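You operate a simulated robot arm through the tools that you are given. There is no shell and no other tool. Be economical: measure what you need, move in short steps, check, and stop when the job is done.

Carry out the task below with a simulated two-armed robot. There is one attempt and no reset: what you move stays moved.

## Task
Wind the blue ribbon onto its reel and put the brake on.
Fine: move the felt pad from the ribbon to the purple felt mat first; brake off while you crank; hold the reel with the other hand. Set down upright: felt pad. Where these are worked on the way, their far stop is far enough and under half their travel is too little: ribbon reel brake.

Only the result counts: the job must be done as asked and must still hold three seconds after the hand-in. Knocking over, shifting, dropping, spilling or breaking anything else fails it.

## Robot
Two 7-joint arms with two-finger parallel grippers on one trunk, on a base that drives. Base frame: it is fixed to the floor where the robot stands at the start and does not move with it; the origin is under the middle of the robot, x ahead of it, y to its left, z up; the surface under the hand at the start is at about z = 0.74. Lengths are in m, angles in degrees, forces in N, time in s.
The left shoulder is at the start at [0.07, 0.133, 1.151], the right one opposite. With the tool pointing down near the work surface each hand reaches from about 0.1 to 0.64 m from the robot's upright axis, wherever it stands, measured 20 degrees to its own side. Places, roughly: red crank [0.6, -0.1, 0.8]; ribbon reel brake [0.6, -0.1, 0.8]; top of the purple felt mat [0.5, -0.3, 0.7]. Payload 1.57 kg a hand.
Tool frame (each hand has its own): the origin (TCP) lies between the finger pads and is the grasp point; the fingertips stand 0.03 m ahead of it; z points along the fingers, y is the line along which they close. Largest opening 0.08 m; finger width 0.017, thickness 0.012; the body of the gripper, 0.04 by 0.082 m, starts 0.08 m behind the TCP.
Orientation is that of the tool frame in the base frame, as a unit quaternion [x, y, z, w]. With the fingers straight down and closing along the base's y, the tool's x points along the base's -x, its y along +y and its z along -z.

## Interface
- The arms move only by the tool servo_tool. It takes "left_series", "right_series" or both (then of equal length, played together; a hand with none holds still); each is a list that holds one entry, the list of rows, each a list of 7 numbers: the shift along the base's x, y, z in m, then the turn, a rotation vector about the base's x, y, z in degrees, then the gripper command, from -1 (shut) to 1 (fully open), values between in proportion. In form: [[[dx, dy, dz, wx, wy, wz, fingers], ...]]. A call has 1 to 12 rows; each row shifts and turns the commanded pose from where the row before left it. Each row takes 0.2 s and may step no farther than 0.05 m and 8.6 degrees from the row before; otherwise, or with a gripper value out of range, the whole call is refused. Where a pose cannot be reached the arm comes as near as it can. A force on the tool above 40 N (or 10 N above the force at the start of the call, whichever is more), or a blocked arm, ends the call early, and 0.2 s more pass. The fingers move at their own pace (about 0.153 m/s each) and stop on an object; they squeeze with about 23 N. The grip force told is the motor's: it shows also when the fingers shut on nothing. Time passes only in rows, and 0.2 s behind the last, so rows that do not move let the fingers close. It gives the time, the measured TCP pose, the force on the tool (base axes), the opening and the grip force at its end, in the units of the frame above (readings bear some noise), with the torque about the TCP (base axes, N m) and any sound that the robot's microphone picked up.
- Cameras (640 x 400 px; columns grow to the right, rows downward): "scene" is now at [0.137, -0.0166, 1.3794]; the picture's right is [-0.18, -0.98, 0.00], its down [-0.57, 0.10, -0.82] and it looks along [0.80, -0.15, -0.58] (base axes); focal length 282 px, centre (320, 200). "left" rides on the left gripper at [0.072, 0.007, -0.122] in its tool frame; the picture's right is [-0.09, 1.00, 0.00], its down [-0.84, -0.08, -0.54] and it looks along [-0.54, -0.05, 0.84] (tool axes); focal length 238 px, centre (320, 200). "right" rides on the right gripper at [0.072, -0.007, -0.122] in its tool frame; the picture's right is [0.09, 1.00, 0.00], its down [-0.84, 0.08, -0.54] and it looks along [-0.54, 0.05, 0.84] (tool axes); focal length 238 px, centre (320, 200). There is no depth. A picture from a camera that has moved, and an enlarged one, comes with that camera's place and axes in the base frame and with its lens.
- capture(camera): a new picture of that camera. No time passes.
- raise_lower(by): slides the trunk up (or, below 0, down) by that many m; the arms and the scene camera ride with it, the base frame stays. It gives what a move gives, with no picture.
- steer(legs): drives the robot by 1 to 6 legs, each [ahead, left, turn to the left] in m, m and degrees, along the robot's own axes; the way and the turn of a leg run together, so that a leg with both is an arc; at most 1.5 m and 180 degrees a leg. The arms and the cameras ride along, it lands a little off, and it stops where it bumps. It gives what a move gives.
- pan_tilt(pan, tilt): turns the head with the scene camera to pan (to the left, within 86 degrees either way) and tilt (down, from -29 to 69), counted from straight ahead of the robot. It gives what a move gives.
- inspect(camera, box): a new picture of the part [left, top, right, bottom] of that camera's present view, enlarged. No time passes.
- hand_in(): hands the job in; it is judged then, once.

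Work in short steps. Places have to be worked out from the pictures, the camera data and where the tool is seen: move nearer, look again, correct. Check each grasp and each placing, and mend what went wrong. You have 120 turns and 108 pictures in all, those below and enlarged ones among them. Open the grippers and draw the arms clear of the work before you hand the job in, unless the task says otherwise; then end with one line.

The tools are called after "Call:" as a command line: name --argument value ..., lists and objects as JSON in quotes. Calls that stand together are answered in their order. servo_tool: Moves the arms, as the interface text tells. Its arguments: {"type":"object","properties":{"left_series":{"type":"array","items":{"type":"array","items":{"type":"array","items":{"type":"number"}}}},"right_series":{"type":"array","items":{"type":"array","items":{"type":"array","items":{"type":"number"}}}}},"required":[]} The other tools are called the same way: raise_lower (by) slides the trunk up or down; steer (legs) drives the base; pan_tilt (pan, tilt) turns the head that bears the scene camera; capture (camera) takes a picture; inspect (camera, box) takes an enlarged picture of a part of a camera's view; hand_in () hands the job in.

At the start:

```text
t: 0.0
left_ee_pos: [0.4988, 0.0692, 1.162]
left_ee_rot: [0.0, 1.0, 0.0, 0.0]
left_force: [0.5, -0.1, -0.2]
left_torque: [0.01, 0.0, 0.01]
left_width: 0.0801
left_grasp_force: 0.2
right_ee_pos: [0.4421, -0.3088, 1.1293]
right_ee_rot: [0.0, 1.0, 0.0, -0.001]
right_force: [0.1, -0.6, -0.3]
right_torque: [-0.01, 0.03, -0.02]
right_width: 0.0801
right_grasp_force: 0.1
trunk travel left (down, up): [-0.725, 0.215]
robot x, y, heading: [0.0008, 0.0017, -0.2]
head pan, tilt: [-10.4, 35.2]
```

scene: 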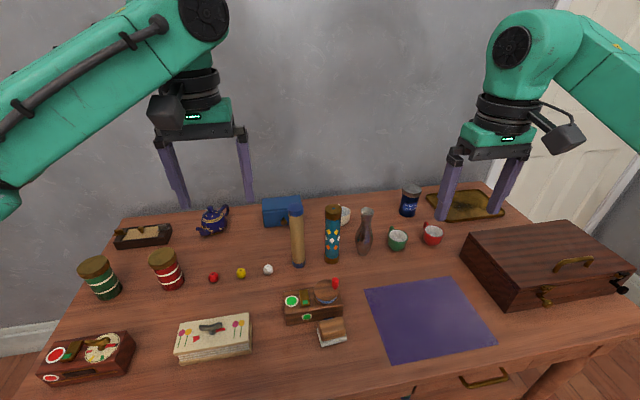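
right: 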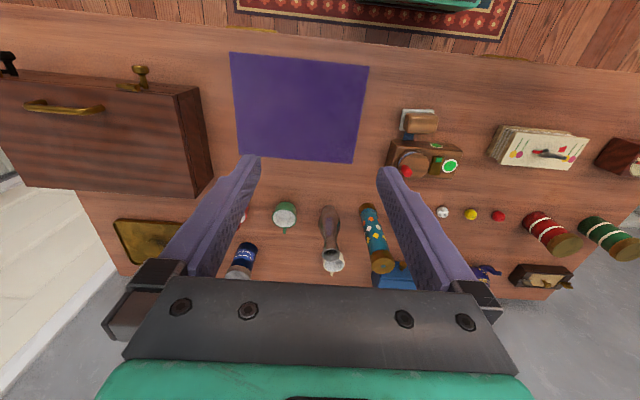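
left: 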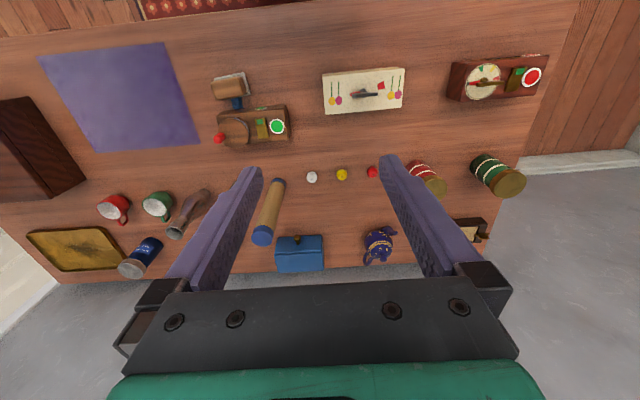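

The reel appears in the middle of the table; I take enlarged views to understand it.

Call:
inspect --camera "scene" --box '[260, 260, 380, 360]'

Call:
inspect --camera "right" --box '[370, 90, 490, 190]'

Call:
inspect --camera "left" --box '[190, 60, 310, 160]'

```text
4.00 times, centred on (320, 310) of scene
camera zoom: at [0.137, -0.0166, 1.3794], right [-0.18, -0.98, 0.0], down [-0.57, 0.1, -0.82], along [0.8, -0.15, -0.58], focal length 1128 px, centre (320, -240)
```

zoom: 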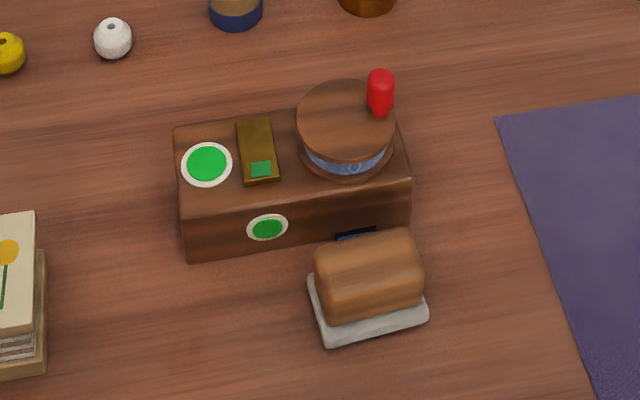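

```text
4.00 times, centred on (430, 140) of right
camera zoom: at [0.3706, -0.3152, 1.2507], right [-0.09, 1.0, 0.0], down [0.84, 0.08, 0.54], along [0.54, 0.05, -0.84], focal length 953 px, centre (-120, 440)
```

zoom: 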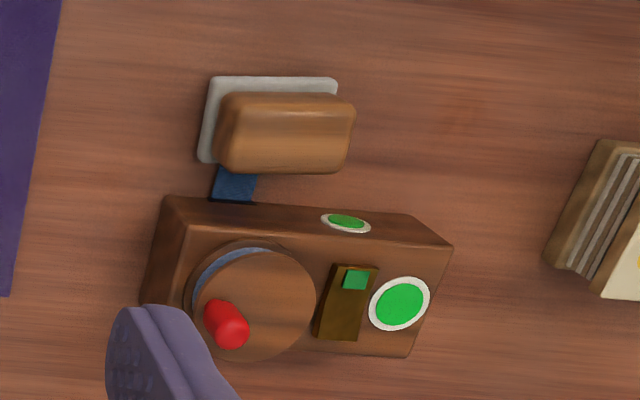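

```text
4.00 times, centred on (250, 110) of left
camera zoom: at [0.4265, 0.0753, 1.2821], right [0.09, 1.0, 0.0], down [0.84, -0.08, 0.54], along [0.54, -0.05, -0.84], focal length 953 px, centre (600, 560)
```

zoom: 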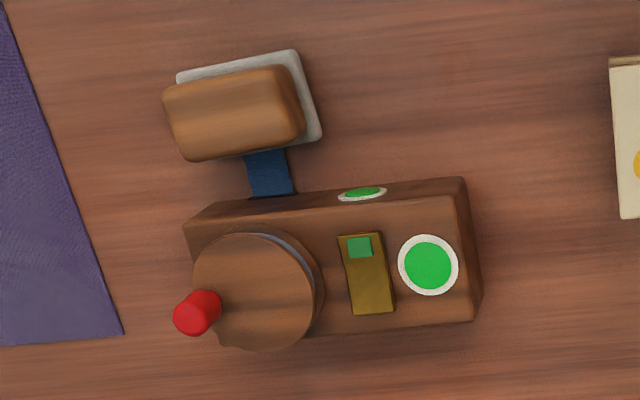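

I judge the pad handle to be near (0.47, -0.11, 0.78). I bring the right hand above it for a closer look.

Call:
servo_tool --right_series '[[[0.004, 0.029, -0.033, 0, 0, 0, 1], [0.004, 0.029, -0.033, 0, 0, 0, 1], [0.004, 0.029, -0.033, 0, 0, 0, 1], [0.004, 0.029, -0.033, 0, 0, 0, 1], [0.004, 0.029, -0.033, 0, 0, 0, 1], [0.004, 0.029, -0.033, 0, 0, 0, 1], [0.004, 0.027, -0.031, 0, 0, 0, 1], [0, 0, 0, 0, 0, 0, 1]]]'

Call:
capture --camera "right"

Call:
capture --camera "scene"

```text
t: 1.8
left_ee_pos: [0.4981, 0.069, 1.161]
left_ee_rot: [-0.001, 1.0, 0.0, 0.0]
left_force: [0.0, 0.3, -0.4]
left_torque: [0.02, 0.04, -0.02]
left_width: 0.0801
left_grasp_force: 0.1
right_ee_pos: [0.4685, -0.1084, 0.9001]
right_ee_rot: [0.0, 1.0, 0.0, 0.0]
right_force: [0.5, -0.8, 0.6]
right_torque: [0.01, -0.02, -0.01]
right_width: 0.0801
right_grasp_force: 0.1
trunk travel left (down, up): [-0.725, 0.215]
robot x, y, heading: [-0.0025, 0.0027, 0.1]
head pan, tilt: [-10.4, 35.2]
```

```text
101 pictures are left
camera right: at [0.3971, -0.1157, 1.0222], right [-0.09, 1.0, 0.0], down [0.84, 0.08, 0.54], along [0.54, 0.05, -0.84], focal length 238 px, centre (320, 200)
```

right: 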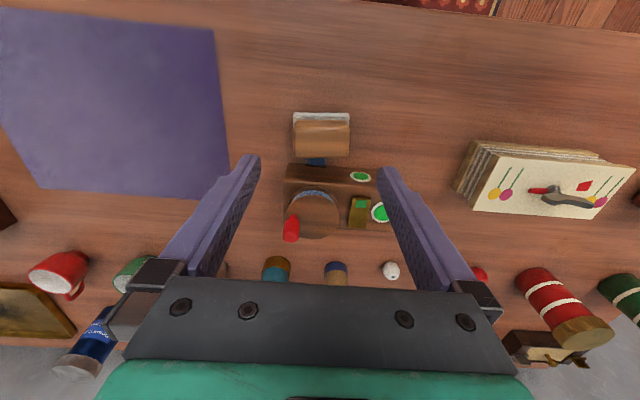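

```text
100 pictures are left
camera scene: at [0.1365, -0.0171, 1.3794], right [-0.18, -0.98, 0.0], down [-0.57, 0.1, -0.82], along [0.8, -0.15, -0.58], focal length 282 px, centre (320, 200)
```

scene: 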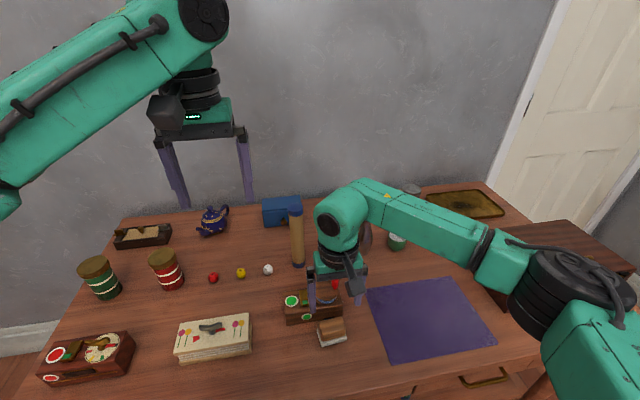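

Call:
inspect --camera "right" --box '[250, 90, 410, 250]'

```text
2.50 times, centred on (330, 170) of right
camera zoom: at [0.3971, -0.1157, 1.0222], right [-0.09, 1.0, 0.0], down [0.84, 0.08, 0.54], along [0.54, 0.05, -0.84], focal length 596 px, centre (295, 275)
```

zoom: 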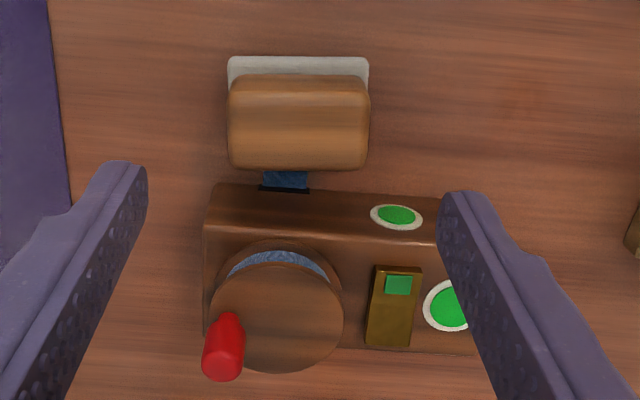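

The pad handle is about 0.057 m wide in y, centred near (0.480, -0.107), turned by about 5 degrees. I align and descend part way, then look.

Call:
servo_tool --right_series '[[[0.005, 0.001, -0.03, 0, 0, 2.5, 1], [0.006, 0, -0.03, 0, 0, 2.5, 1], [0, 0, -0.01, 0, 0, 0, 1], [0, 0, 0, 0, 0, 0, 1]]]'

Call:
capture --camera "right"

Call:
inspect --camera "scene" --box '[260, 240, 400, 360]'

```text
t: 2.8
left_ee_pos: [0.4985, 0.0699, 1.162]
left_ee_rot: [-0.001, 1.0, 0.0, 0.0]
left_force: [-1.7, 0.3, 0.1]
left_torque: [-0.01, 0.01, -0.01]
left_width: 0.08
left_grasp_force: 0.0
right_ee_pos: [0.4814, -0.1059, 0.8305]
right_ee_rot: [-0.043, 0.999, 0.0, 0.0]
right_force: [-0.1, 0.6, 0.6]
right_torque: [0.03, 0.03, -0.02]
right_width: 0.0799
right_grasp_force: 0.1
trunk travel left (down, up): [-0.725, 0.215]
robot x, y, heading: [0.001, -0.001, 0.3]
head pan, tilt: [-10.4, 35.2]
```

```text
98 pictures are left
camera right: at [0.4109, -0.1193, 0.9521], right [-0.18, 0.98, 0.0], down [0.83, 0.15, 0.54], along [0.53, 0.1, -0.84], focal length 238 px, centre (320, 200)
```

right: 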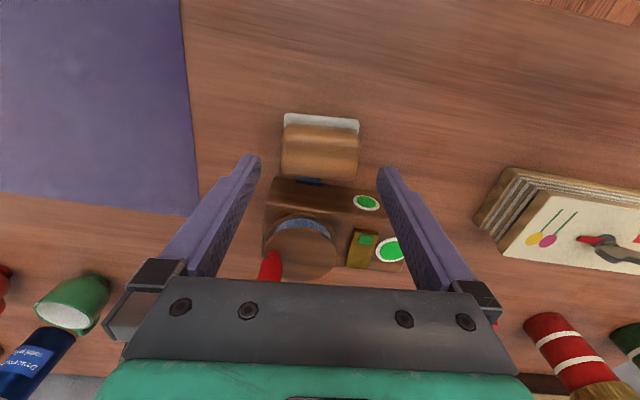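

```text
3.33 times, centred on (330, 300) of scene
camera zoom: at [0.1371, -0.0165, 1.3794], right [-0.18, -0.98, 0.0], down [-0.57, 0.1, -0.82], along [0.8, -0.15, -0.58], focal length 940 px, centre (287, -133)
```

zoom: 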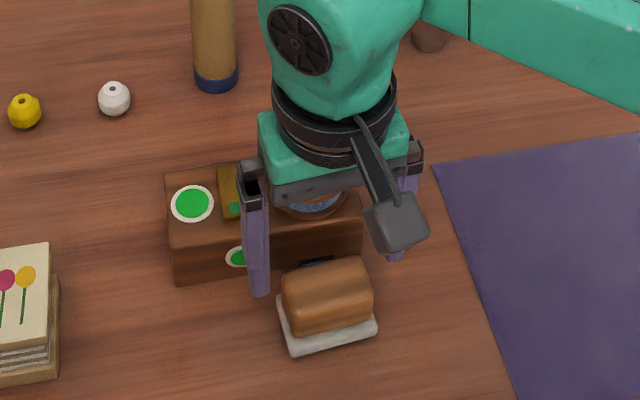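

The handle lies centred between the fingers, at x of about 0.48. I descend and grip.

Call:
servo_tool --right_series '[[[0, -0.001, -0.025, 0, 0, 0, 1], [0, 0, -0.02, 0, 0, 0, 1], [0, 0, 0, 0, 0, 0, 1], [0, 0, 0, 0, 0, 0, -1], [0, 0, 0, 0, 0, 0, -1], [0, 0, 0, 0, 0, 0, -1]]]'

Call:
capture --camera "right"

```text
t: 4.2
left_ee_pos: [0.4984, 0.07, 1.1616]
left_ee_rot: [-0.001, 1.0, 0.001, 0.0]
left_force: [-0.2, 0.4, -0.8]
left_torque: [-0.02, 0.01, -0.01]
left_width: 0.0798
left_grasp_force: 0.1
right_ee_pos: [0.4818, -0.1066, 0.7847]
right_ee_rot: [-0.044, 0.999, 0.0, 0.0]
right_force: [0.6, -0.4, 0.5]
right_torque: [0.01, -0.02, -0.03]
right_width: 0.061
right_grasp_force: 23.0
trunk travel left (down, up): [-0.725, 0.215]
robot x, y, heading: [-0.0032, 0.0019, 0.3]
head pan, tilt: [-10.4, 35.2]
```

```text
96 pictures are left
camera right: at [0.4103, -0.1203, 0.9061], right [-0.18, 0.98, 0.0], down [0.83, 0.15, 0.54], along [0.53, 0.1, -0.84], focal length 238 px, centre (320, 200)
```

right: 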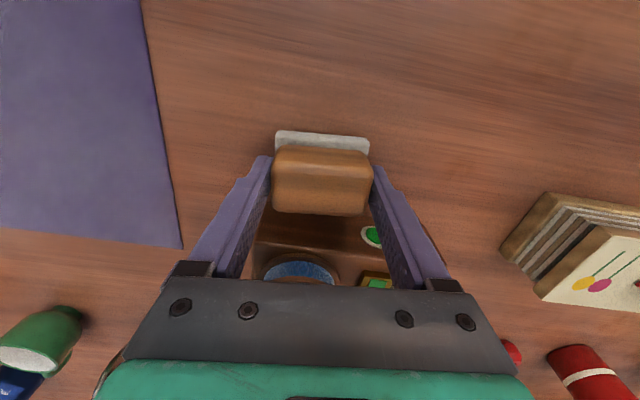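

Firm grip at 0.061 m. I lift and carry the pad to above the mat near (0.48, -0.32).

Call:
servo_tool --right_series '[[[0, 0, 0.02, 0, 0, 0, -1], [0, 0, 0.03, 0, 0, 0, -1], [0, -0.035, 0.01, 0, 0, 0, -1], [0, -0.04, 0, 0, 0, 0, -1], [0, -0.04, 0, 0, 0, 0, -1], [0, -0.04, 0, 0, 0, 0, -1], [0, -0.04, 0, 0, 0, 0, -1], [0, -0.02, -0.01, 0, 0, 0, -1], [0, 0, -0.02, 0, 0, 0, -1], [0, 0, 0, 0, 0, 0, -1]]]'

Call:
capture --camera "right"

Call:
capture --camera "scene"

```text
t: 6.4
left_ee_pos: [0.4985, 0.0696, 1.1616]
left_ee_rot: [-0.001, 1.0, -0.001, 0.0]
left_force: [-0.7, 0.1, 0.1]
left_torque: [0.01, 0.0, 0.01]
left_width: 0.0801
left_grasp_force: 0.1
right_ee_pos: [0.4801, -0.3124, 0.831]
right_ee_rot: [-0.042, 0.999, -0.001, 0.001]
right_force: [0.2, 0.4, 0.0]
right_torque: [0.02, -0.02, 0.0]
right_width: 0.0001
right_grasp_force: 21.4
right hand out of reach, approached as far as the arm can: row 8, 9
trunk travel left (down, up): [-0.725, 0.215]
robot x, y, heading: [-0.0024, -0.0, 0.2]
head pan, tilt: [-10.4, 35.2]
```

```text
95 pictures are left
camera right: at [0.4088, -0.3249, 0.9532], right [-0.18, 0.98, 0.0], down [0.83, 0.15, 0.54], along [0.54, 0.09, -0.84], focal length 238 px, centre (320, 200)
```

right: 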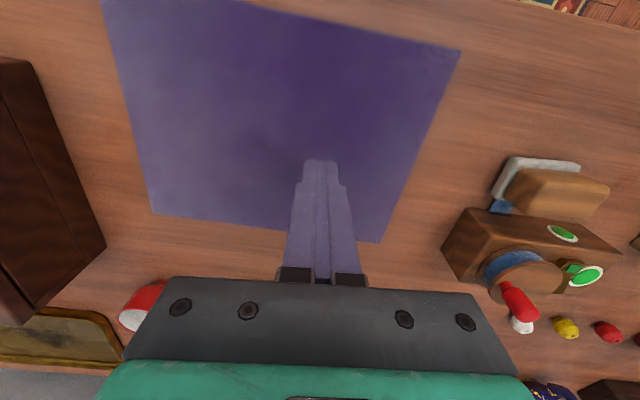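

```text
94 pictures are left
camera scene: at [0.1367, -0.0168, 1.3794], right [-0.18, -0.98, 0.0], down [-0.57, 0.1, -0.82], along [0.8, -0.15, -0.58], focal length 282 px, centre (320, 200)
```

scene: 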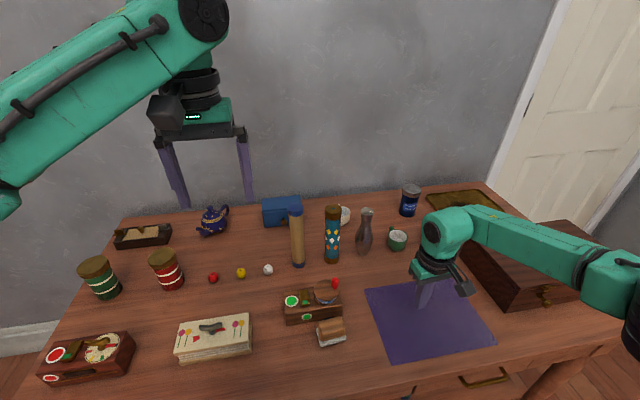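

The pad slipped out at lift; it still sits near its place. I look closely at it.

Call:
inspect --camera "scene" --box '[275, 270, 375, 355]'

Call:
inspect --camera "right" --box '[420, 130, 640, 340]'

```text
4.71 times, centred on (325, 312) of scene
camera zoom: at [0.1367, -0.0168, 1.3794], right [-0.18, -0.98, 0.0], down [-0.57, 0.1, -0.82], along [0.8, -0.15, -0.58], focal length 1328 px, centre (296, -329)
```

zoom: 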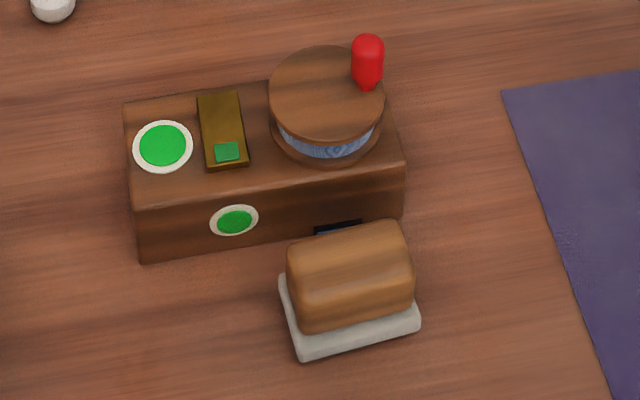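

```text
1.90 times, centred on (530, 235) of right
camera zoom: at [0.4088, -0.3249, 0.9532], right [-0.18, 0.98, 0.0], down [0.83, 0.15, 0.54], along [0.54, 0.09, -0.84], focal length 454 px, centre (-80, 133)
```

zoom: 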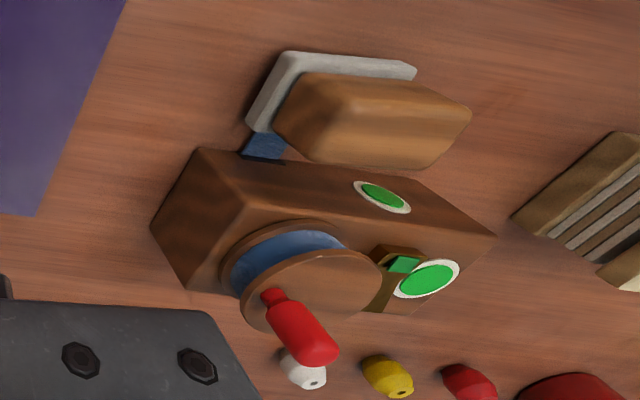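

The 0.061 m grip was probably on the edge of the felt base (handle measures about 0.055 m). I go back, gripping 10 mm higher and a bit nearer in x, and lift slowly.

Call:
servo_tool --right_series '[[[0, 0.04, 0.02, 0, 0, 0, 1], [0, 0.04, 0, 0, 0, 0, 1], [0, 0.04, 0, 0, 0, 0, 1], [0, 0.04, 0, 0, 0, 0, 1], [0, 0.04, 0, 0, 0, 0, 1], [0, 0.015, 0, 0, 0, 0, 1], [-0.003, 0, 0, 0, 0, 0, 1], [0, 0, 0, 0, 0, 0, 1]]]'

Call:
capture --camera "right"

```text
t: 8.2
left_ee_pos: [0.4994, 0.0699, 1.1618]
left_ee_rot: [-0.001, 1.0, 0.0, 0.001]
left_force: [-0.5, 0.3, -0.1]
left_torque: [-0.03, 0.0, 0.01]
left_width: 0.0799
left_grasp_force: 0.0
right_ee_pos: [0.4781, -0.0981, 0.8499]
right_ee_rot: [-0.044, 0.999, 0.0, 0.0]
right_force: [-0.4, 0.6, 1.1]
right_torque: [-0.01, -0.01, 0.0]
right_width: 0.0802
right_grasp_force: 0.0
trunk travel left (down, up): [-0.725, 0.215]
robot x, y, heading: [-0.0007, 0.0023, 0.2]
head pan, tilt: [-10.4, 35.2]
```

```text
91 pictures are left
camera right: at [0.4076, -0.1104, 0.9724], right [-0.18, 0.98, 0.0], down [0.83, 0.15, 0.54], along [0.53, 0.1, -0.84], focal length 238 px, centre (320, 200)
```

right: 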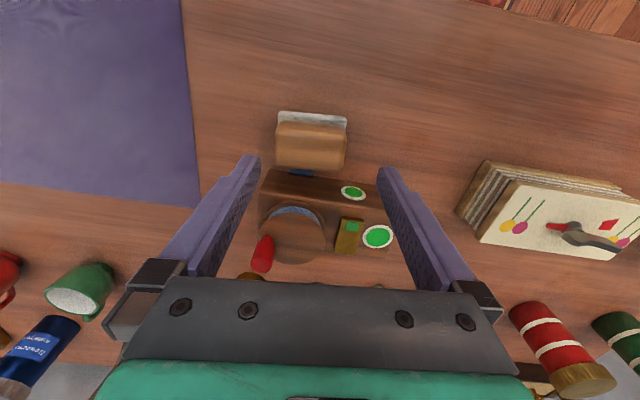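

Correcting y by -0.009 m and descending to 0.795, then closing.

Call:
servo_tool --right_series '[[[-0.001, -0.009, 0, 0, 0, 0, 1], [0, 0, -0.03, 0, 0, 0, 1], [0, 0, -0.025, 0, 0, 0, 1], [0, 0, 0, 0, 0, 0, 1], [0, 0, 0, 0, 0, 0, -1], [0, 0, 0, 0, 0, 0, -1], [0, 0, 0, 0, 0, 0, -1]]]'

Call:
inspect --camera "scene" --box '[275, 270, 375, 355]'

```text
t: 9.8
left_ee_pos: [0.4978, 0.0706, 1.1615]
left_ee_rot: [-0.001, 1.0, 0.001, -0.001]
left_force: [0.4, -0.3, -1.4]
left_torque: [-0.03, 0.04, -0.01]
left_width: 0.0799
left_grasp_force: 0.0
right_ee_pos: [0.4765, -0.1053, 0.795]
right_ee_rot: [-0.043, 0.999, 0.0, -0.001]
right_force: [-0.2, -0.7, -0.2]
right_torque: [0.0, 0.0, 0.03]
right_width: 0.0573
right_grasp_force: 23.0
trunk travel left (down, up): [-0.725, 0.215]
robot x, y, heading: [0.0017, -0.0007, 0.1]
head pan, tilt: [-10.4, 35.2]
```

```text
4.71 times, centred on (325, 312) of scene
camera zoom: at [0.1371, -0.0166, 1.3794], right [-0.18, -0.98, 0.0], down [-0.57, 0.1, -0.82], along [0.8, -0.15, -0.58], focal length 1328 px, centre (296, -329)
```

zoom: 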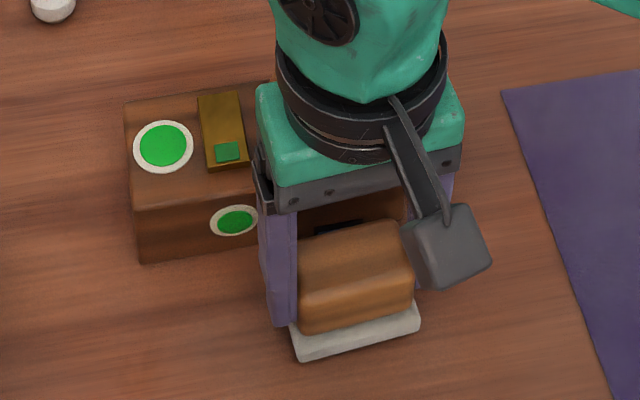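

Now 0.0573, on the handle itself. I lift slowly and check.

Call:
servo_tool --right_series '[[[0, 0, 0.004, 0, 0, 0, -1], [0, 0, 0.006, 0, 0, 0, -1], [0, 0, 0.01, 0, 0, 0, -1], [0, 0, 0.01, 0, 0, 0, -1], [0, 0, 0.01, 0, 0, 0, -1]]]'

Call:
capture --camera "right"

```text
t: 11.0
left_ee_pos: [0.4995, 0.0705, 1.1614]
left_ee_rot: [0.0, 1.0, 0.0, -0.001]
left_force: [0.1, 0.1, -1.4]
left_torque: [0.01, -0.01, 0.03]
left_width: 0.0798
left_grasp_force: 0.2
right_ee_pos: [0.4762, -0.1047, 0.8362]
right_ee_rot: [-0.044, 0.999, 0.0, 0.001]
right_force: [0.1, -0.4, 0.3]
right_torque: [-0.02, 0.03, 0.03]
right_width: 0.0569
right_grasp_force: 22.7
trunk travel left (down, up): [-0.725, 0.215]
robot x, y, heading: [-0.0024, 0.0018, -0.0]
head pan, tilt: [-10.4, 35.2]
```

```text
89 pictures are left
camera right: at [0.4054, -0.1187, 0.9579], right [-0.18, 0.98, 0.0], down [0.83, 0.15, 0.54], along [0.53, 0.1, -0.84], focal length 238 px, centre (320, 200)
```

right: 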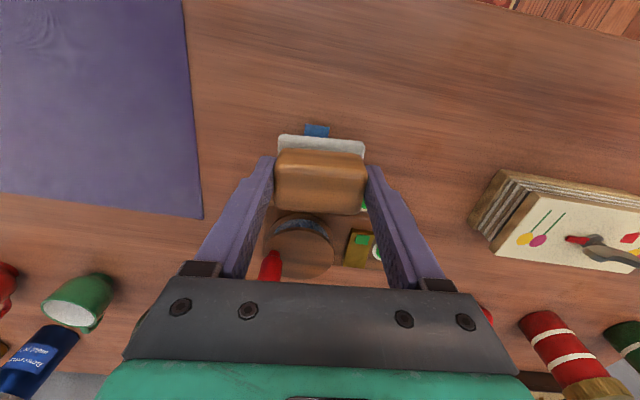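

Held. I carry it to about (0.48, -0.285) and lower to just above the mat.

Call:
servo_tool --right_series '[[[0, -0.03, 0, 0, 0, 0, -1], [0, -0.03, 0, 0, 0, 0, -1], [0.002, -0.03, 0, 0, 0, 0, -1], [0, -0.03, 0, 0, 0, 0, -1], [0, -0.03, 0, 0, 0, 0, -1], [0, -0.03, 0, 0, 0, 0, -1], [0, 0, -0.015, 0, 0, 0, -1], [0, 0, -0.012, 0, 0, 0, -1], [0, 0, 0, 0, 0, 0, -1]]]'

Call:
capture --camera "right"

Call:
inspect --camera "scene" --box '[360, 260, 500, 370]'

```text
t: 13.0
left_ee_pos: [0.498, 0.069, 1.1614]
left_ee_rot: [-0.001, 1.0, -0.001, 0.0]
left_force: [-0.4, 0.2, 0.7]
left_torque: [-0.02, 0.0, 0.02]
left_width: 0.0801
left_grasp_force: 0.0
right_ee_pos: [0.479, -0.2851, 0.8081]
right_ee_rot: [-0.044, 0.999, 0.0, 0.0]
right_force: [0.5, 1.0, -1.5]
right_torque: [0.0, 0.02, -0.01]
right_width: 0.057
right_grasp_force: 23.5
trunk travel left (down, up): [-0.725, 0.215]
robot x, y, heading: [-0.002, 0.0003, -0.2]
head pan, tilt: [-10.4, 35.2]
```

```text
88 pictures are left
camera right: at [0.4079, -0.2983, 0.9302], right [-0.18, 0.98, 0.0], down [0.83, 0.15, 0.54], along [0.53, 0.1, -0.84], focal length 238 px, centre (320, 200)
```

right: 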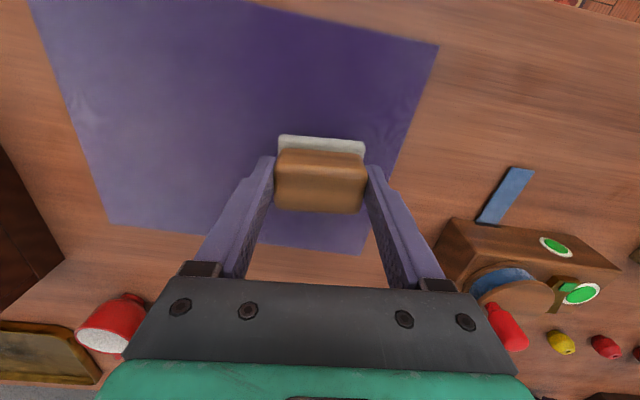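

```text
3.64 times, centred on (430, 315) of scene
camera zoom: at [0.1369, -0.0168, 1.3794], right [-0.18, -0.98, 0.0], down [-0.57, 0.1, -0.82], along [0.8, -0.15, -0.58], focal length 1026 px, centre (-80, -218)
```

zoom: 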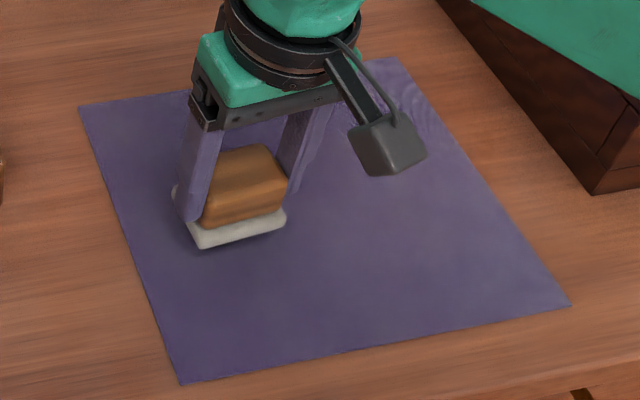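

Over the mat. I shift a bit further inside and lower gently in small steps.

Call:
servo_tool --right_series '[[[0, -0.012, 0, 0, 0, 0, -1], [0, 0, -0.005, 0, 0, 0, -1], [0, 0, -0.003, 0, 0, 0, -1], [0, 0, -0.002, 0, 0, 0, -1], [0, 0, -0.001, 0, 0, 0, -1], [0, 0, 0, 0, 0, 0, -1]]]'

```text
t: 14.4
left_ee_pos: [0.4989, 0.069, 1.162]
left_ee_rot: [-0.002, 1.0, 0.0, 0.0]
left_force: [0.2, 0.4, 0.3]
left_torque: [0.03, -0.03, 0.01]
left_width: 0.0797
left_grasp_force: 0.0
right_ee_pos: [0.479, -0.2981, 0.7979]
right_ee_rot: [-0.044, 0.999, 0.0, 0.0]
right_force: [0.0, -0.5, -1.3]
right_torque: [0.02, 0.05, 0.01]
right_width: 0.0572
right_grasp_force: 23.3
trunk travel left (down, up): [-0.725, 0.215]
robot x, y, heading: [0.0007, 0.0032, 0.1]
head pan, tilt: [-10.4, 35.2]
```

No contact yet; a few more 1 mm steps.

Call:
servo_tool --right_series '[[[0, 0, -0.001, 0, 0, 0, -1], [0, 0, -0.001, 0, 0, 0, -1], [0, 0, 0, 0, 0, 0, -1]]]'

Call:
inspect --camera "scene" --box '[360, 260, 450, 340]'

```text
t: 15.2
left_ee_pos: [0.4982, 0.0696, 1.1622]
left_ee_rot: [0.0, 1.0, -0.001, 0.0]
left_force: [0.3, -0.4, -1.0]
left_torque: [0.01, 0.04, 0.01]
left_width: 0.0802
left_grasp_force: 0.0
right_ee_pos: [0.4797, -0.2986, 0.797]
right_ee_rot: [-0.044, 0.999, 0.0, 0.0]
right_force: [0.0, -0.5, 0.0]
right_torque: [-0.02, 0.04, 0.01]
right_width: 0.0574
right_grasp_force: 23.0
trunk travel left (down, up): [-0.725, 0.215]
robot x, y, heading: [-0.0016, -0.0027, -0.2]
head pan, tilt: [-10.4, 35.2]
```

```text
5.00 times, centred on (405, 300) of scene
camera zoom: at [0.1371, -0.0166, 1.3794], right [-0.18, -0.98, 0.0], down [-0.57, 0.1, -0.82], along [0.8, -0.15, -0.58], focal length 1411 px, centre (-105, -300)
```

zoom: 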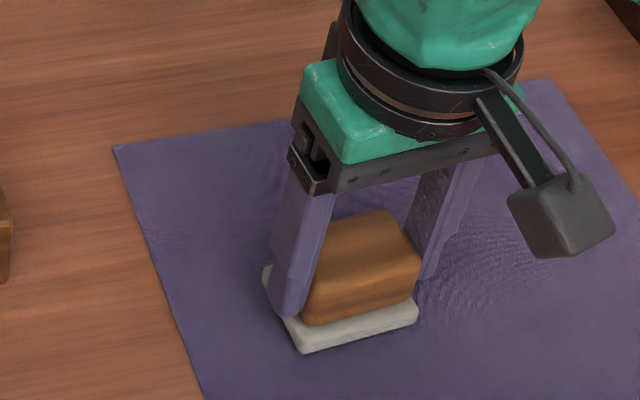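

It is at or within a millimetre of the mat. I lower once more and open, then rise.

Call:
servo_tool --right_series '[[[0, 0, -0.0015, 0, 0, 0, -1], [0, 0, 0, 0, 0, 0, -1], [0, 0, 0, 0, 0, 0, 0.5], [0, 0, 0, 0, 0, 0, 1], [0, 0, 0.02, 0, 0, 0, 1], [0, 0, 0.04, 0, 0, 0, 1], [0, 0, 0.04, 0, 0, 0, 1]]]'

Call:
capture --camera "scene"

Call:
capture --camera "right"

```text
t: 16.8
left_ee_pos: [0.4976, 0.0701, 1.1626]
left_ee_rot: [0.0, 1.0, 0.0, 0.0]
left_force: [0.3, -0.5, 0.2]
left_torque: [0.05, 0.02, 0.01]
left_width: 0.0803
left_grasp_force: 0.1
right_ee_pos: [0.4776, -0.2968, 0.894]
right_ee_rot: [-0.044, 0.999, 0.001, 0.001]
right_force: [-0.5, 0.5, 0.4]
right_torque: [0.0, 0.02, -0.02]
right_width: 0.0802
right_grasp_force: 0.1
trunk travel left (down, up): [-0.725, 0.215]
robot x, y, heading: [-0.0004, 0.0018, -0.2]
head pan, tilt: [-10.4, 35.2]
```

```text
85 pictures are left
camera scene: at [0.1366, -0.0162, 1.3794], right [-0.18, -0.98, 0.0], down [-0.57, 0.1, -0.82], along [0.8, -0.15, -0.58], focal length 282 px, centre (320, 200)
```

scene: 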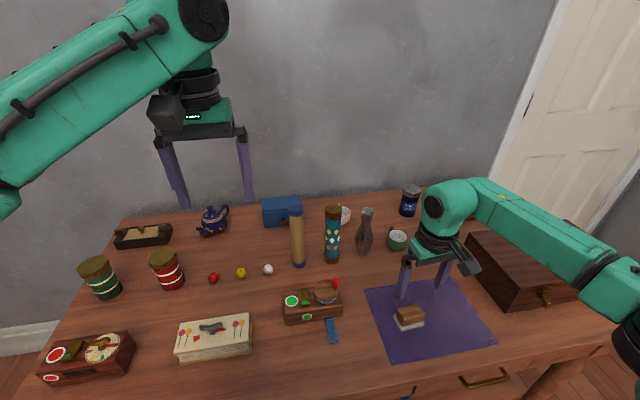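

```text
84 pictures are left
camera right: at [0.4065, -0.3096, 1.015], right [-0.18, 0.98, 0.0], down [0.83, 0.15, 0.54], along [0.53, 0.1, -0.84], focal length 238 px, centre (320, 200)
```

right: 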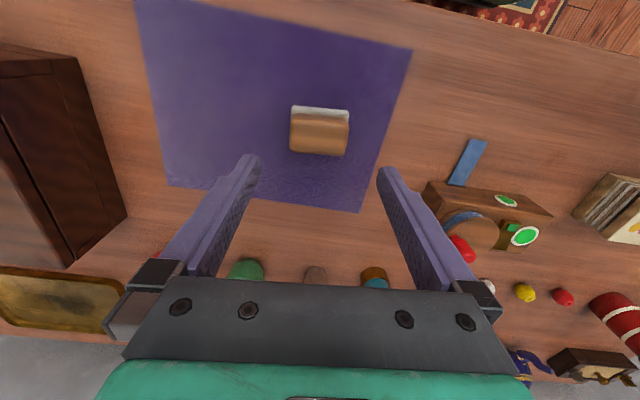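

The pad stands on the mat. Now I study the reel, brake and crank from the present views.

Call:
inspect --camera "right" --box '[410, 130, 560, 270]'

Call:
inspect --camera "scene" --box '[275, 270, 355, 350]'

Call:
inspect --camera "left" --box '[190, 60, 310, 160]'

Call:
inspect --camera "scene" --box '[30, 310, 150, 400]'

```text
2.86 times, centred on (485, 200) of right
camera zoom: at [0.4065, -0.3096, 1.015], right [-0.18, 0.98, 0.0], down [0.83, 0.15, 0.54], along [0.53, 0.1, -0.84], focal length 681 px, centre (-151, 200)
```

zoom: 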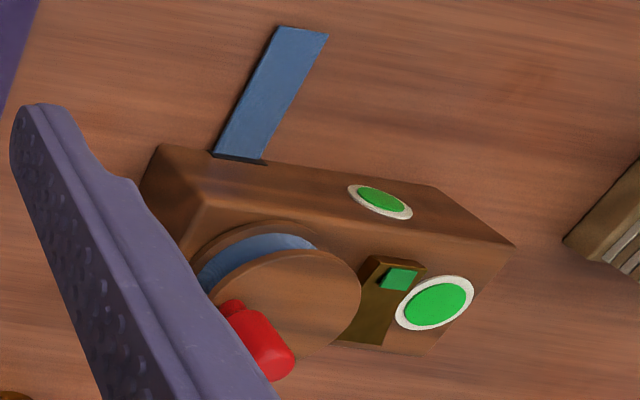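

```text
5.00 times, centred on (315, 310) of scene
camera zoom: at [0.1366, -0.0162, 1.3794], right [-0.18, -0.98, 0.0], down [-0.57, 0.1, -0.82], along [0.8, -0.15, -0.58], focal length 1411 px, centre (345, -350)
```

zoom: 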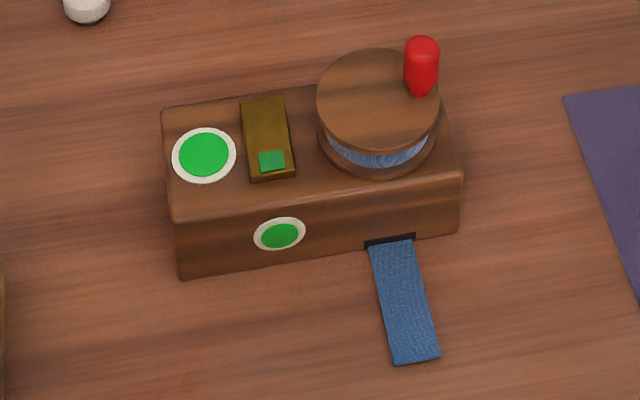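

```text
4.00 times, centred on (250, 110) of left
camera zoom: at [0.4262, 0.0756, 1.2822], right [0.09, 1.0, 0.0], down [0.84, -0.08, 0.54], along [0.54, -0.05, -0.84], focal length 953 px, centre (600, 560)
```

zoom: 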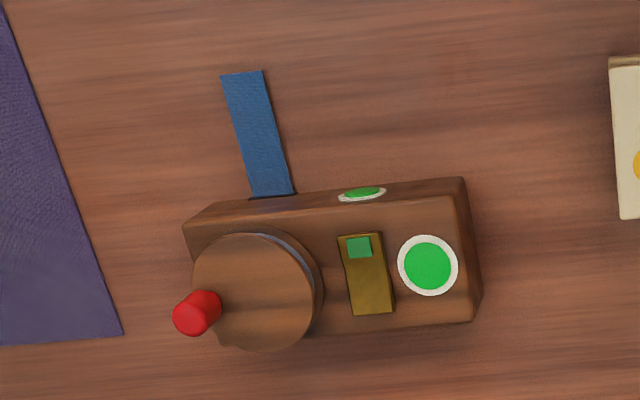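

```text
4.44 times, centred on (90, 355) of scene
camera zoom: at [0.1366, -0.0162, 1.3794], right [-0.18, -0.98, 0.0], down [-0.57, 0.1, -0.82], along [0.8, -0.15, -0.58], focal length 1254 px, centre (1342, -489)
```

zoom: 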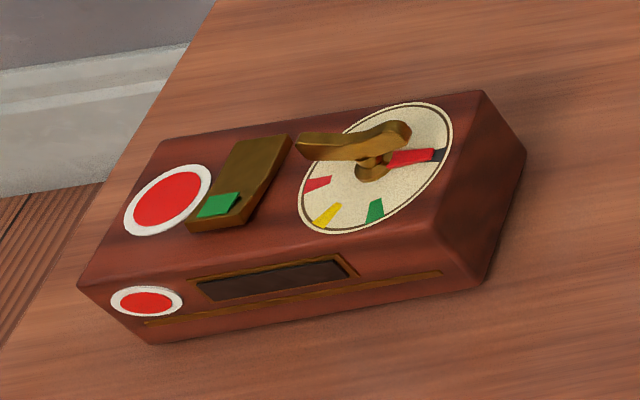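

The brake is a brass rocker with a green mark; I want a low side view. I bring the left hand round, turned to close along x, to the left of the reel, where it will also hold the box.

Call:
servo_tool --left_series '[[[0.005, 0.005, -0.02, 0, 0, -8.2, 1], [0.005, 0.005, -0.02, 0, 0, -8.2, 1], [0.005, 0.005, -0.02, 0, 0, -8.2, 1], [0.005, 0.005, -0.02, 0, 0, -8.2, 1], [0.005, 0.005, -0.02, 0, 0, -8.2, 1], [0.005, 0.005, -0.02, 0, 0, -8.2, 1], [0.005, 0, -0.02, 0, 0, -8.2, 1], [0.005, 0, -0.02, 0, 0, -8.2, 1], [0.005, 0, -0.02, 0, 0, -8.2, 1], [0.005, 0, -0.02, 0, 0, -8.2, 1], [0, 0, 0, 0, 0, -7, 1], [0, 0, 0, 0, 0, 0, 1]]]'

Call:
capture --camera "scene"

Call:
capture --camera "left"

```text
t: 19.4
left_ee_pos: [0.5499, 0.0998, 0.9613]
left_ee_rot: [0.701, 0.713, 0.0, 0.0]
left_force: [0.9, -0.4, 0.6]
left_torque: [0.02, 0.0, 0.06]
left_width: 0.0801
left_grasp_force: 0.1
right_ee_pos: [0.478, -0.2971, 0.8926]
right_ee_rot: [-0.043, 0.999, -0.001, 0.0]
right_force: [-0.6, 0.1, 0.4]
right_torque: [-0.01, 0.0, 0.0]
right_width: 0.08
right_grasp_force: 0.1
trunk travel left (down, up): [-0.725, 0.215]
robot x, y, heading: [-0.0015, -0.0024, 0.1]
head pan, tilt: [-10.4, 35.2]
```

```text
79 pictures are left
camera scene: at [0.137, -0.0166, 1.3794], right [-0.18, -0.98, 0.0], down [-0.57, 0.1, -0.82], along [0.8, -0.15, -0.58], focal length 282 px, centre (320, 200)
```

scene: 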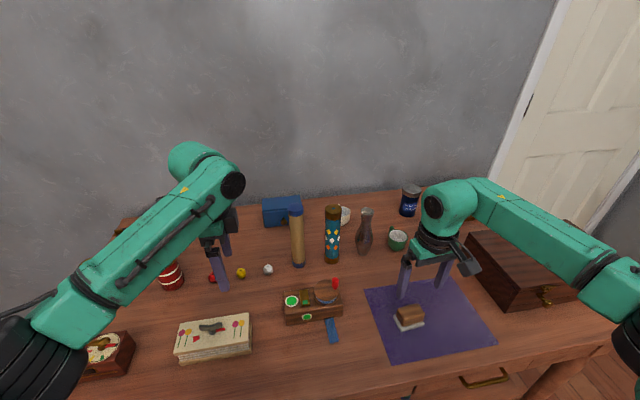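

```text
78 pictures are left
camera left: at [0.5544, 0.1706, 1.082], right [1.0, -0.08, 0.0], down [-0.06, -0.84, 0.54], along [-0.04, -0.54, -0.84], focal length 238 px, centre (320, 200)
```

left: 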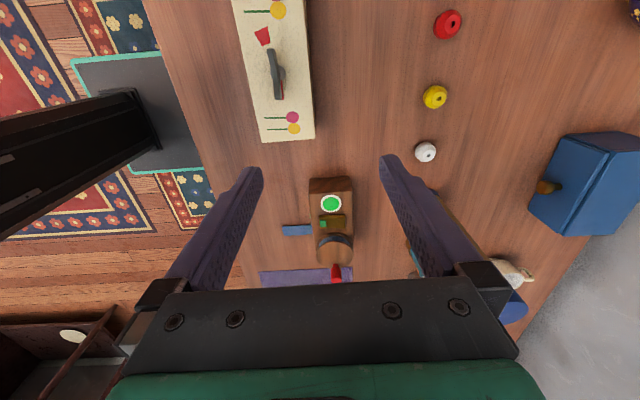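

I tilt the left hand toward the reel and lower it, giving the lower side view.

Call:
servo_tool --left_series '[[[0, 0, -0.02, -8, 0, 0, 1], [0, 0, -0.02, -8, 0, 0, 1], [0, 0, -0.02, -8, 0, 0, 1], [0, 0, -0.02, -8, 0, 0, 1], [0, 0, 0, -8, 0, 0, 1], [0, 0, 0, 0, 0, 0, 1]]]'

Call:
capture --camera "left"

```text
t: 20.8
left_ee_pos: [0.548, 0.1002, 0.8801]
left_ee_rot: [0.658, 0.671, -0.244, 0.24]
left_force: [0.6, 0.5, -0.1]
left_torque: [0.01, -0.02, 0.02]
left_width: 0.0802
left_grasp_force: 0.1
right_ee_pos: [0.4779, -0.2978, 0.8937]
right_ee_rot: [-0.044, 0.999, 0.001, 0.0]
right_force: [1.1, 0.0, -0.5]
right_torque: [0.0, -0.02, 0.01]
right_width: 0.08
right_grasp_force: 0.1
trunk travel left (down, up): [-0.725, 0.215]
robot x, y, heading: [-0.0009, -0.0014, 0.0]
head pan, tilt: [-10.4, 35.2]
```

```text
77 pictures are left
camera left: at [0.5539, 0.2321, 0.9265], right [1.0, -0.06, 0.05], down [-0.06, -0.29, 0.95], along [-0.04, -0.95, -0.3], focal length 238 px, centre (320, 200)
```

left: 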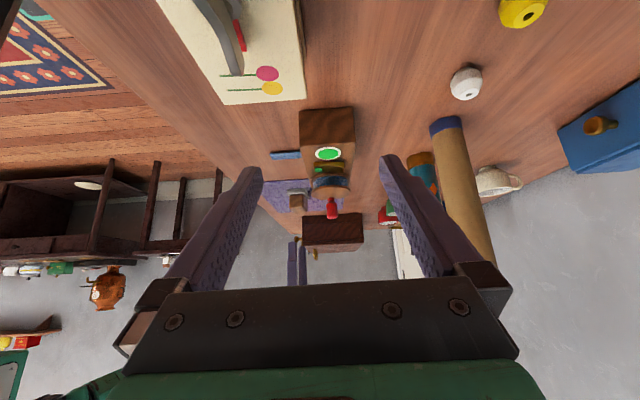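

Call:
inspect --camera "left" --box '[285, 100, 375, 225]'

```text
3.20 times, centred on (330, 162) of left
camera zoom: at [0.5539, 0.2321, 0.9265], right [1.0, -0.06, 0.05], down [-0.06, -0.29, 0.95], along [-0.04, -0.95, -0.3], focal length 763 px, centre (288, 320)
```

zoom: 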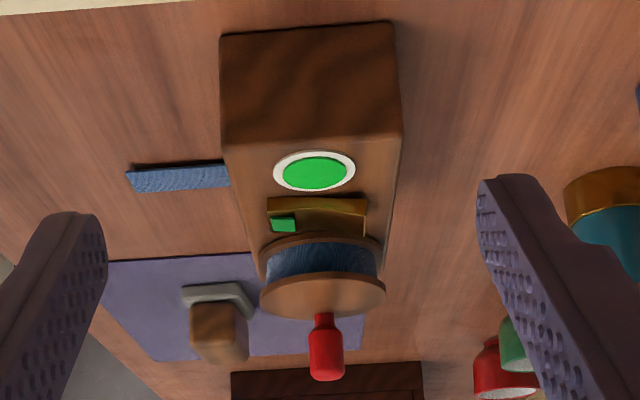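

Call:
inspect --camera "left" --box '[315, 155, 345, 180]'

```text
16.00 times, centred on (330, 168) of left
camera zoom: at [0.5539, 0.2321, 0.9265], right [1.0, -0.06, 0.05], down [-0.06, -0.29, 0.95], along [-0.04, -0.95, -0.3], focal length 3814 px, centre (160, 720)
```

zoom: 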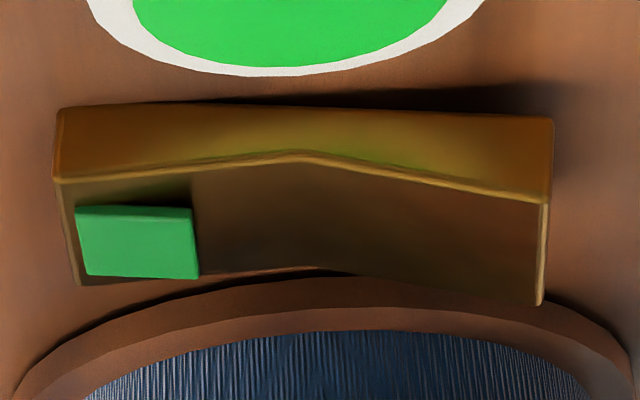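

The rocker's near (green) end is pressed down and the far end is up; a gentle crank test will tell whether that is brake-off. First I position the left hand over the box's left end with less tilt.

Call:
servo_tool --left_series '[[[0.002, -0.03, 0, 8, 0, 1.2, 1], [0.002, -0.03, 0, 8, 0, 1.2, 1], [0, -0.02, 0, 0, 0, 0, 1], [0, 0, 0, 0, 0, 0, 1]]]'

Call:
capture --camera "left"

Call:
inspect --camera "scene" --box '[220, 220, 380, 360]'

```text
t: 21.8
left_ee_pos: [0.5526, 0.0199, 0.8834]
left_ee_rot: [0.671, 0.712, -0.143, 0.15]
left_force: [0.1, 0.6, 0.8]
left_torque: [0.0, 0.03, -0.04]
left_width: 0.0801
left_grasp_force: 0.0
right_ee_pos: [0.477, -0.2959, 0.8933]
right_ee_rot: [-0.043, 0.999, 0.0, -0.001]
right_force: [0.5, 0.3, -0.8]
right_torque: [0.02, 0.02, 0.02]
right_width: 0.0797
right_grasp_force: 0.1
trunk travel left (down, up): [-0.725, 0.215]
robot x, y, heading: [-0.0012, 0.001, 0.2]
head pan, tilt: [-10.4, 35.2]
```

```text
74 pictures are left
camera left: at [0.5528, 0.1338, 0.9635], right [1.0, -0.03, 0.04], down [-0.04, -0.55, 0.84], along [0.0, -0.84, -0.55], focal length 238 px, centre (320, 200)
```

left: 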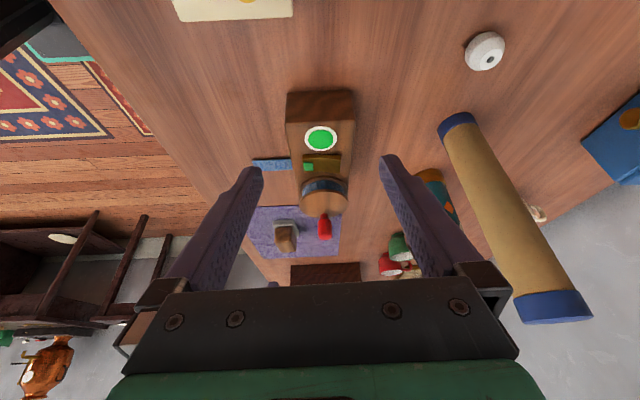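

```text
2.86 times, centred on (300, 290) of scene
camera zoom: at [0.1369, -0.0164, 1.3794], right [-0.18, -0.98, 0.0], down [-0.57, 0.1, -0.82], along [0.8, -0.15, -0.58], focal length 806 px, centre (377, -57)
```

zoom: 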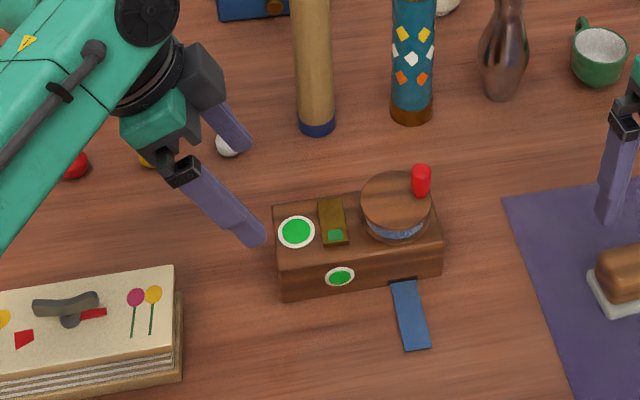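

Box spans x of about 0.527–0.586, left end at y of about 0. I descend along the tool axis astride the end, still open.

Call:
servo_tool --left_series '[[[0.004, -0.012, -0.03, 0, 0, 0, 1], [0, -0.013, -0.033, 0, 0, 0, 1], [0, 0, 0, 0, 0, 0, 1]]]'

Call:
capture --camera "left"

Call:
inspect --camera "scene" --box '[240, 240, 370, 350]'

```text
t: 22.6
left_ee_pos: [0.5567, -0.0044, 0.8185]
left_ee_rot: [0.672, 0.711, -0.143, 0.151]
left_force: [1.3, -0.4, 1.2]
left_torque: [0.03, 0.02, 0.01]
left_width: 0.0799
left_grasp_force: 0.1
right_ee_pos: [0.4778, -0.2965, 0.8927]
right_ee_rot: [-0.044, 0.999, 0.001, -0.001]
right_force: [0.5, 0.2, -0.7]
right_torque: [0.0, -0.02, 0.07]
right_width: 0.0802
right_grasp_force: 0.0
trunk travel left (down, up): [-0.725, 0.215]
robot x, y, heading: [-0.0029, 0.0045, 0.2]
head pan, tilt: [-10.4, 35.2]
```

```text
72 pictures are left
camera left: at [0.5567, 0.1097, 0.8987], right [1.0, -0.03, 0.04], down [-0.04, -0.55, 0.84], along [0.0, -0.84, -0.55], focal length 238 px, centre (320, 200)
```

left: 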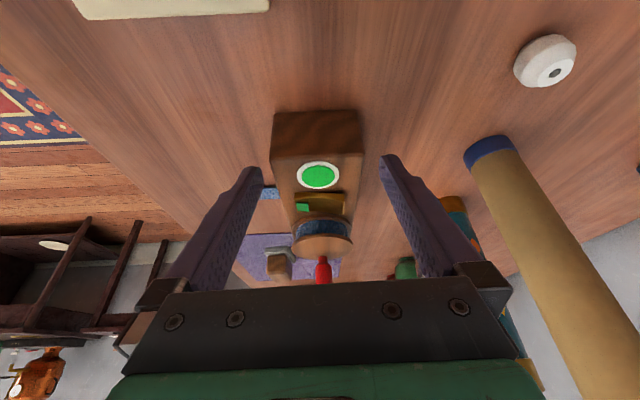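

```text
3.64 times, centred on (305, 295) of scene
camera zoom: at [0.1367, -0.0161, 1.3795], right [-0.18, -0.98, 0.0], down [-0.57, 0.1, -0.82], along [0.8, -0.15, -0.58], focal length 1026 px, centre (374, -146)
```

zoom: 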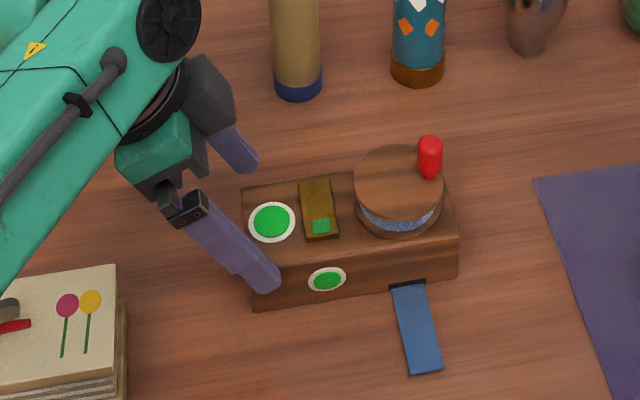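

Well aligned. I descend the last 3 cm and close the left gripper on the box.

Call:
servo_tool --left_series '[[[-0.001, -0.007, -0.016, 0, 0, 0, 1], [0, -0.007, -0.014, 0, 0, 0, 1], [0, 0, 0, 0, 0, 0, 1], [0, 0, 0, 0, 0, 0, 0], [0, 0, 0, 0, 0, 0, -1], [0, 0, 0, 0, 0, 0, -1]]]'

Call:
inspect --camera "scene" --box '[240, 240, 370, 350]'

Call:
capture --camera "left"

```text
t: 24.0
left_ee_pos: [0.555, -0.0187, 0.7874]
left_ee_rot: [0.67, 0.712, -0.144, 0.151]
left_force: [-1.0, -0.4, 0.7]
left_torque: [-0.07, 0.14, -0.11]
left_width: 0.0665
left_grasp_force: 23.1
right_ee_pos: [0.4781, -0.2965, 0.8923]
right_ee_rot: [-0.044, 0.999, 0.0, 0.0]
right_force: [-0.1, 0.1, 0.3]
right_torque: [0.01, 0.01, 0.01]
right_width: 0.08
right_grasp_force: 0.0
trunk travel left (down, up): [-0.725, 0.215]
robot x, y, heading: [-0.0013, 0.0025, 0.1]
head pan, tilt: [-10.4, 35.2]
```

```text
3.64 times, centred on (305, 295) of scene
camera zoom: at [0.1368, -0.0166, 1.3794], right [-0.18, -0.98, 0.0], down [-0.57, 0.1, -0.82], along [0.8, -0.15, -0.58], focal length 1026 px, centre (374, -146)
```

zoom: 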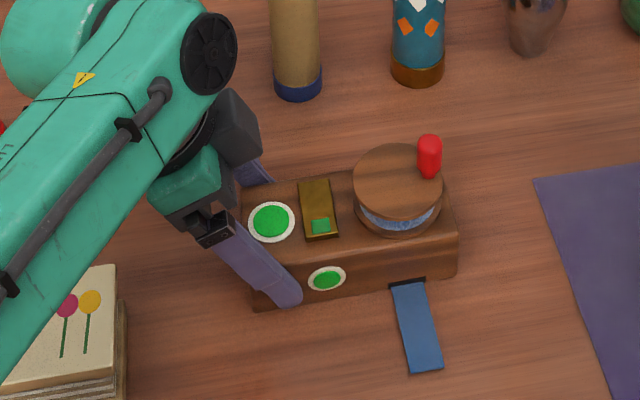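

```text
69 pictures are left
camera left: at [0.5558, 0.096, 0.8684], right [1.0, -0.03, 0.04], down [-0.04, -0.55, 0.84], along [0.0, -0.84, -0.55], focal length 238 px, centre (320, 200)
```

left: 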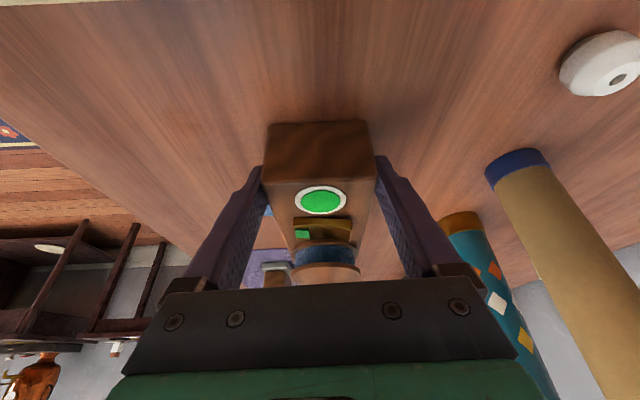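

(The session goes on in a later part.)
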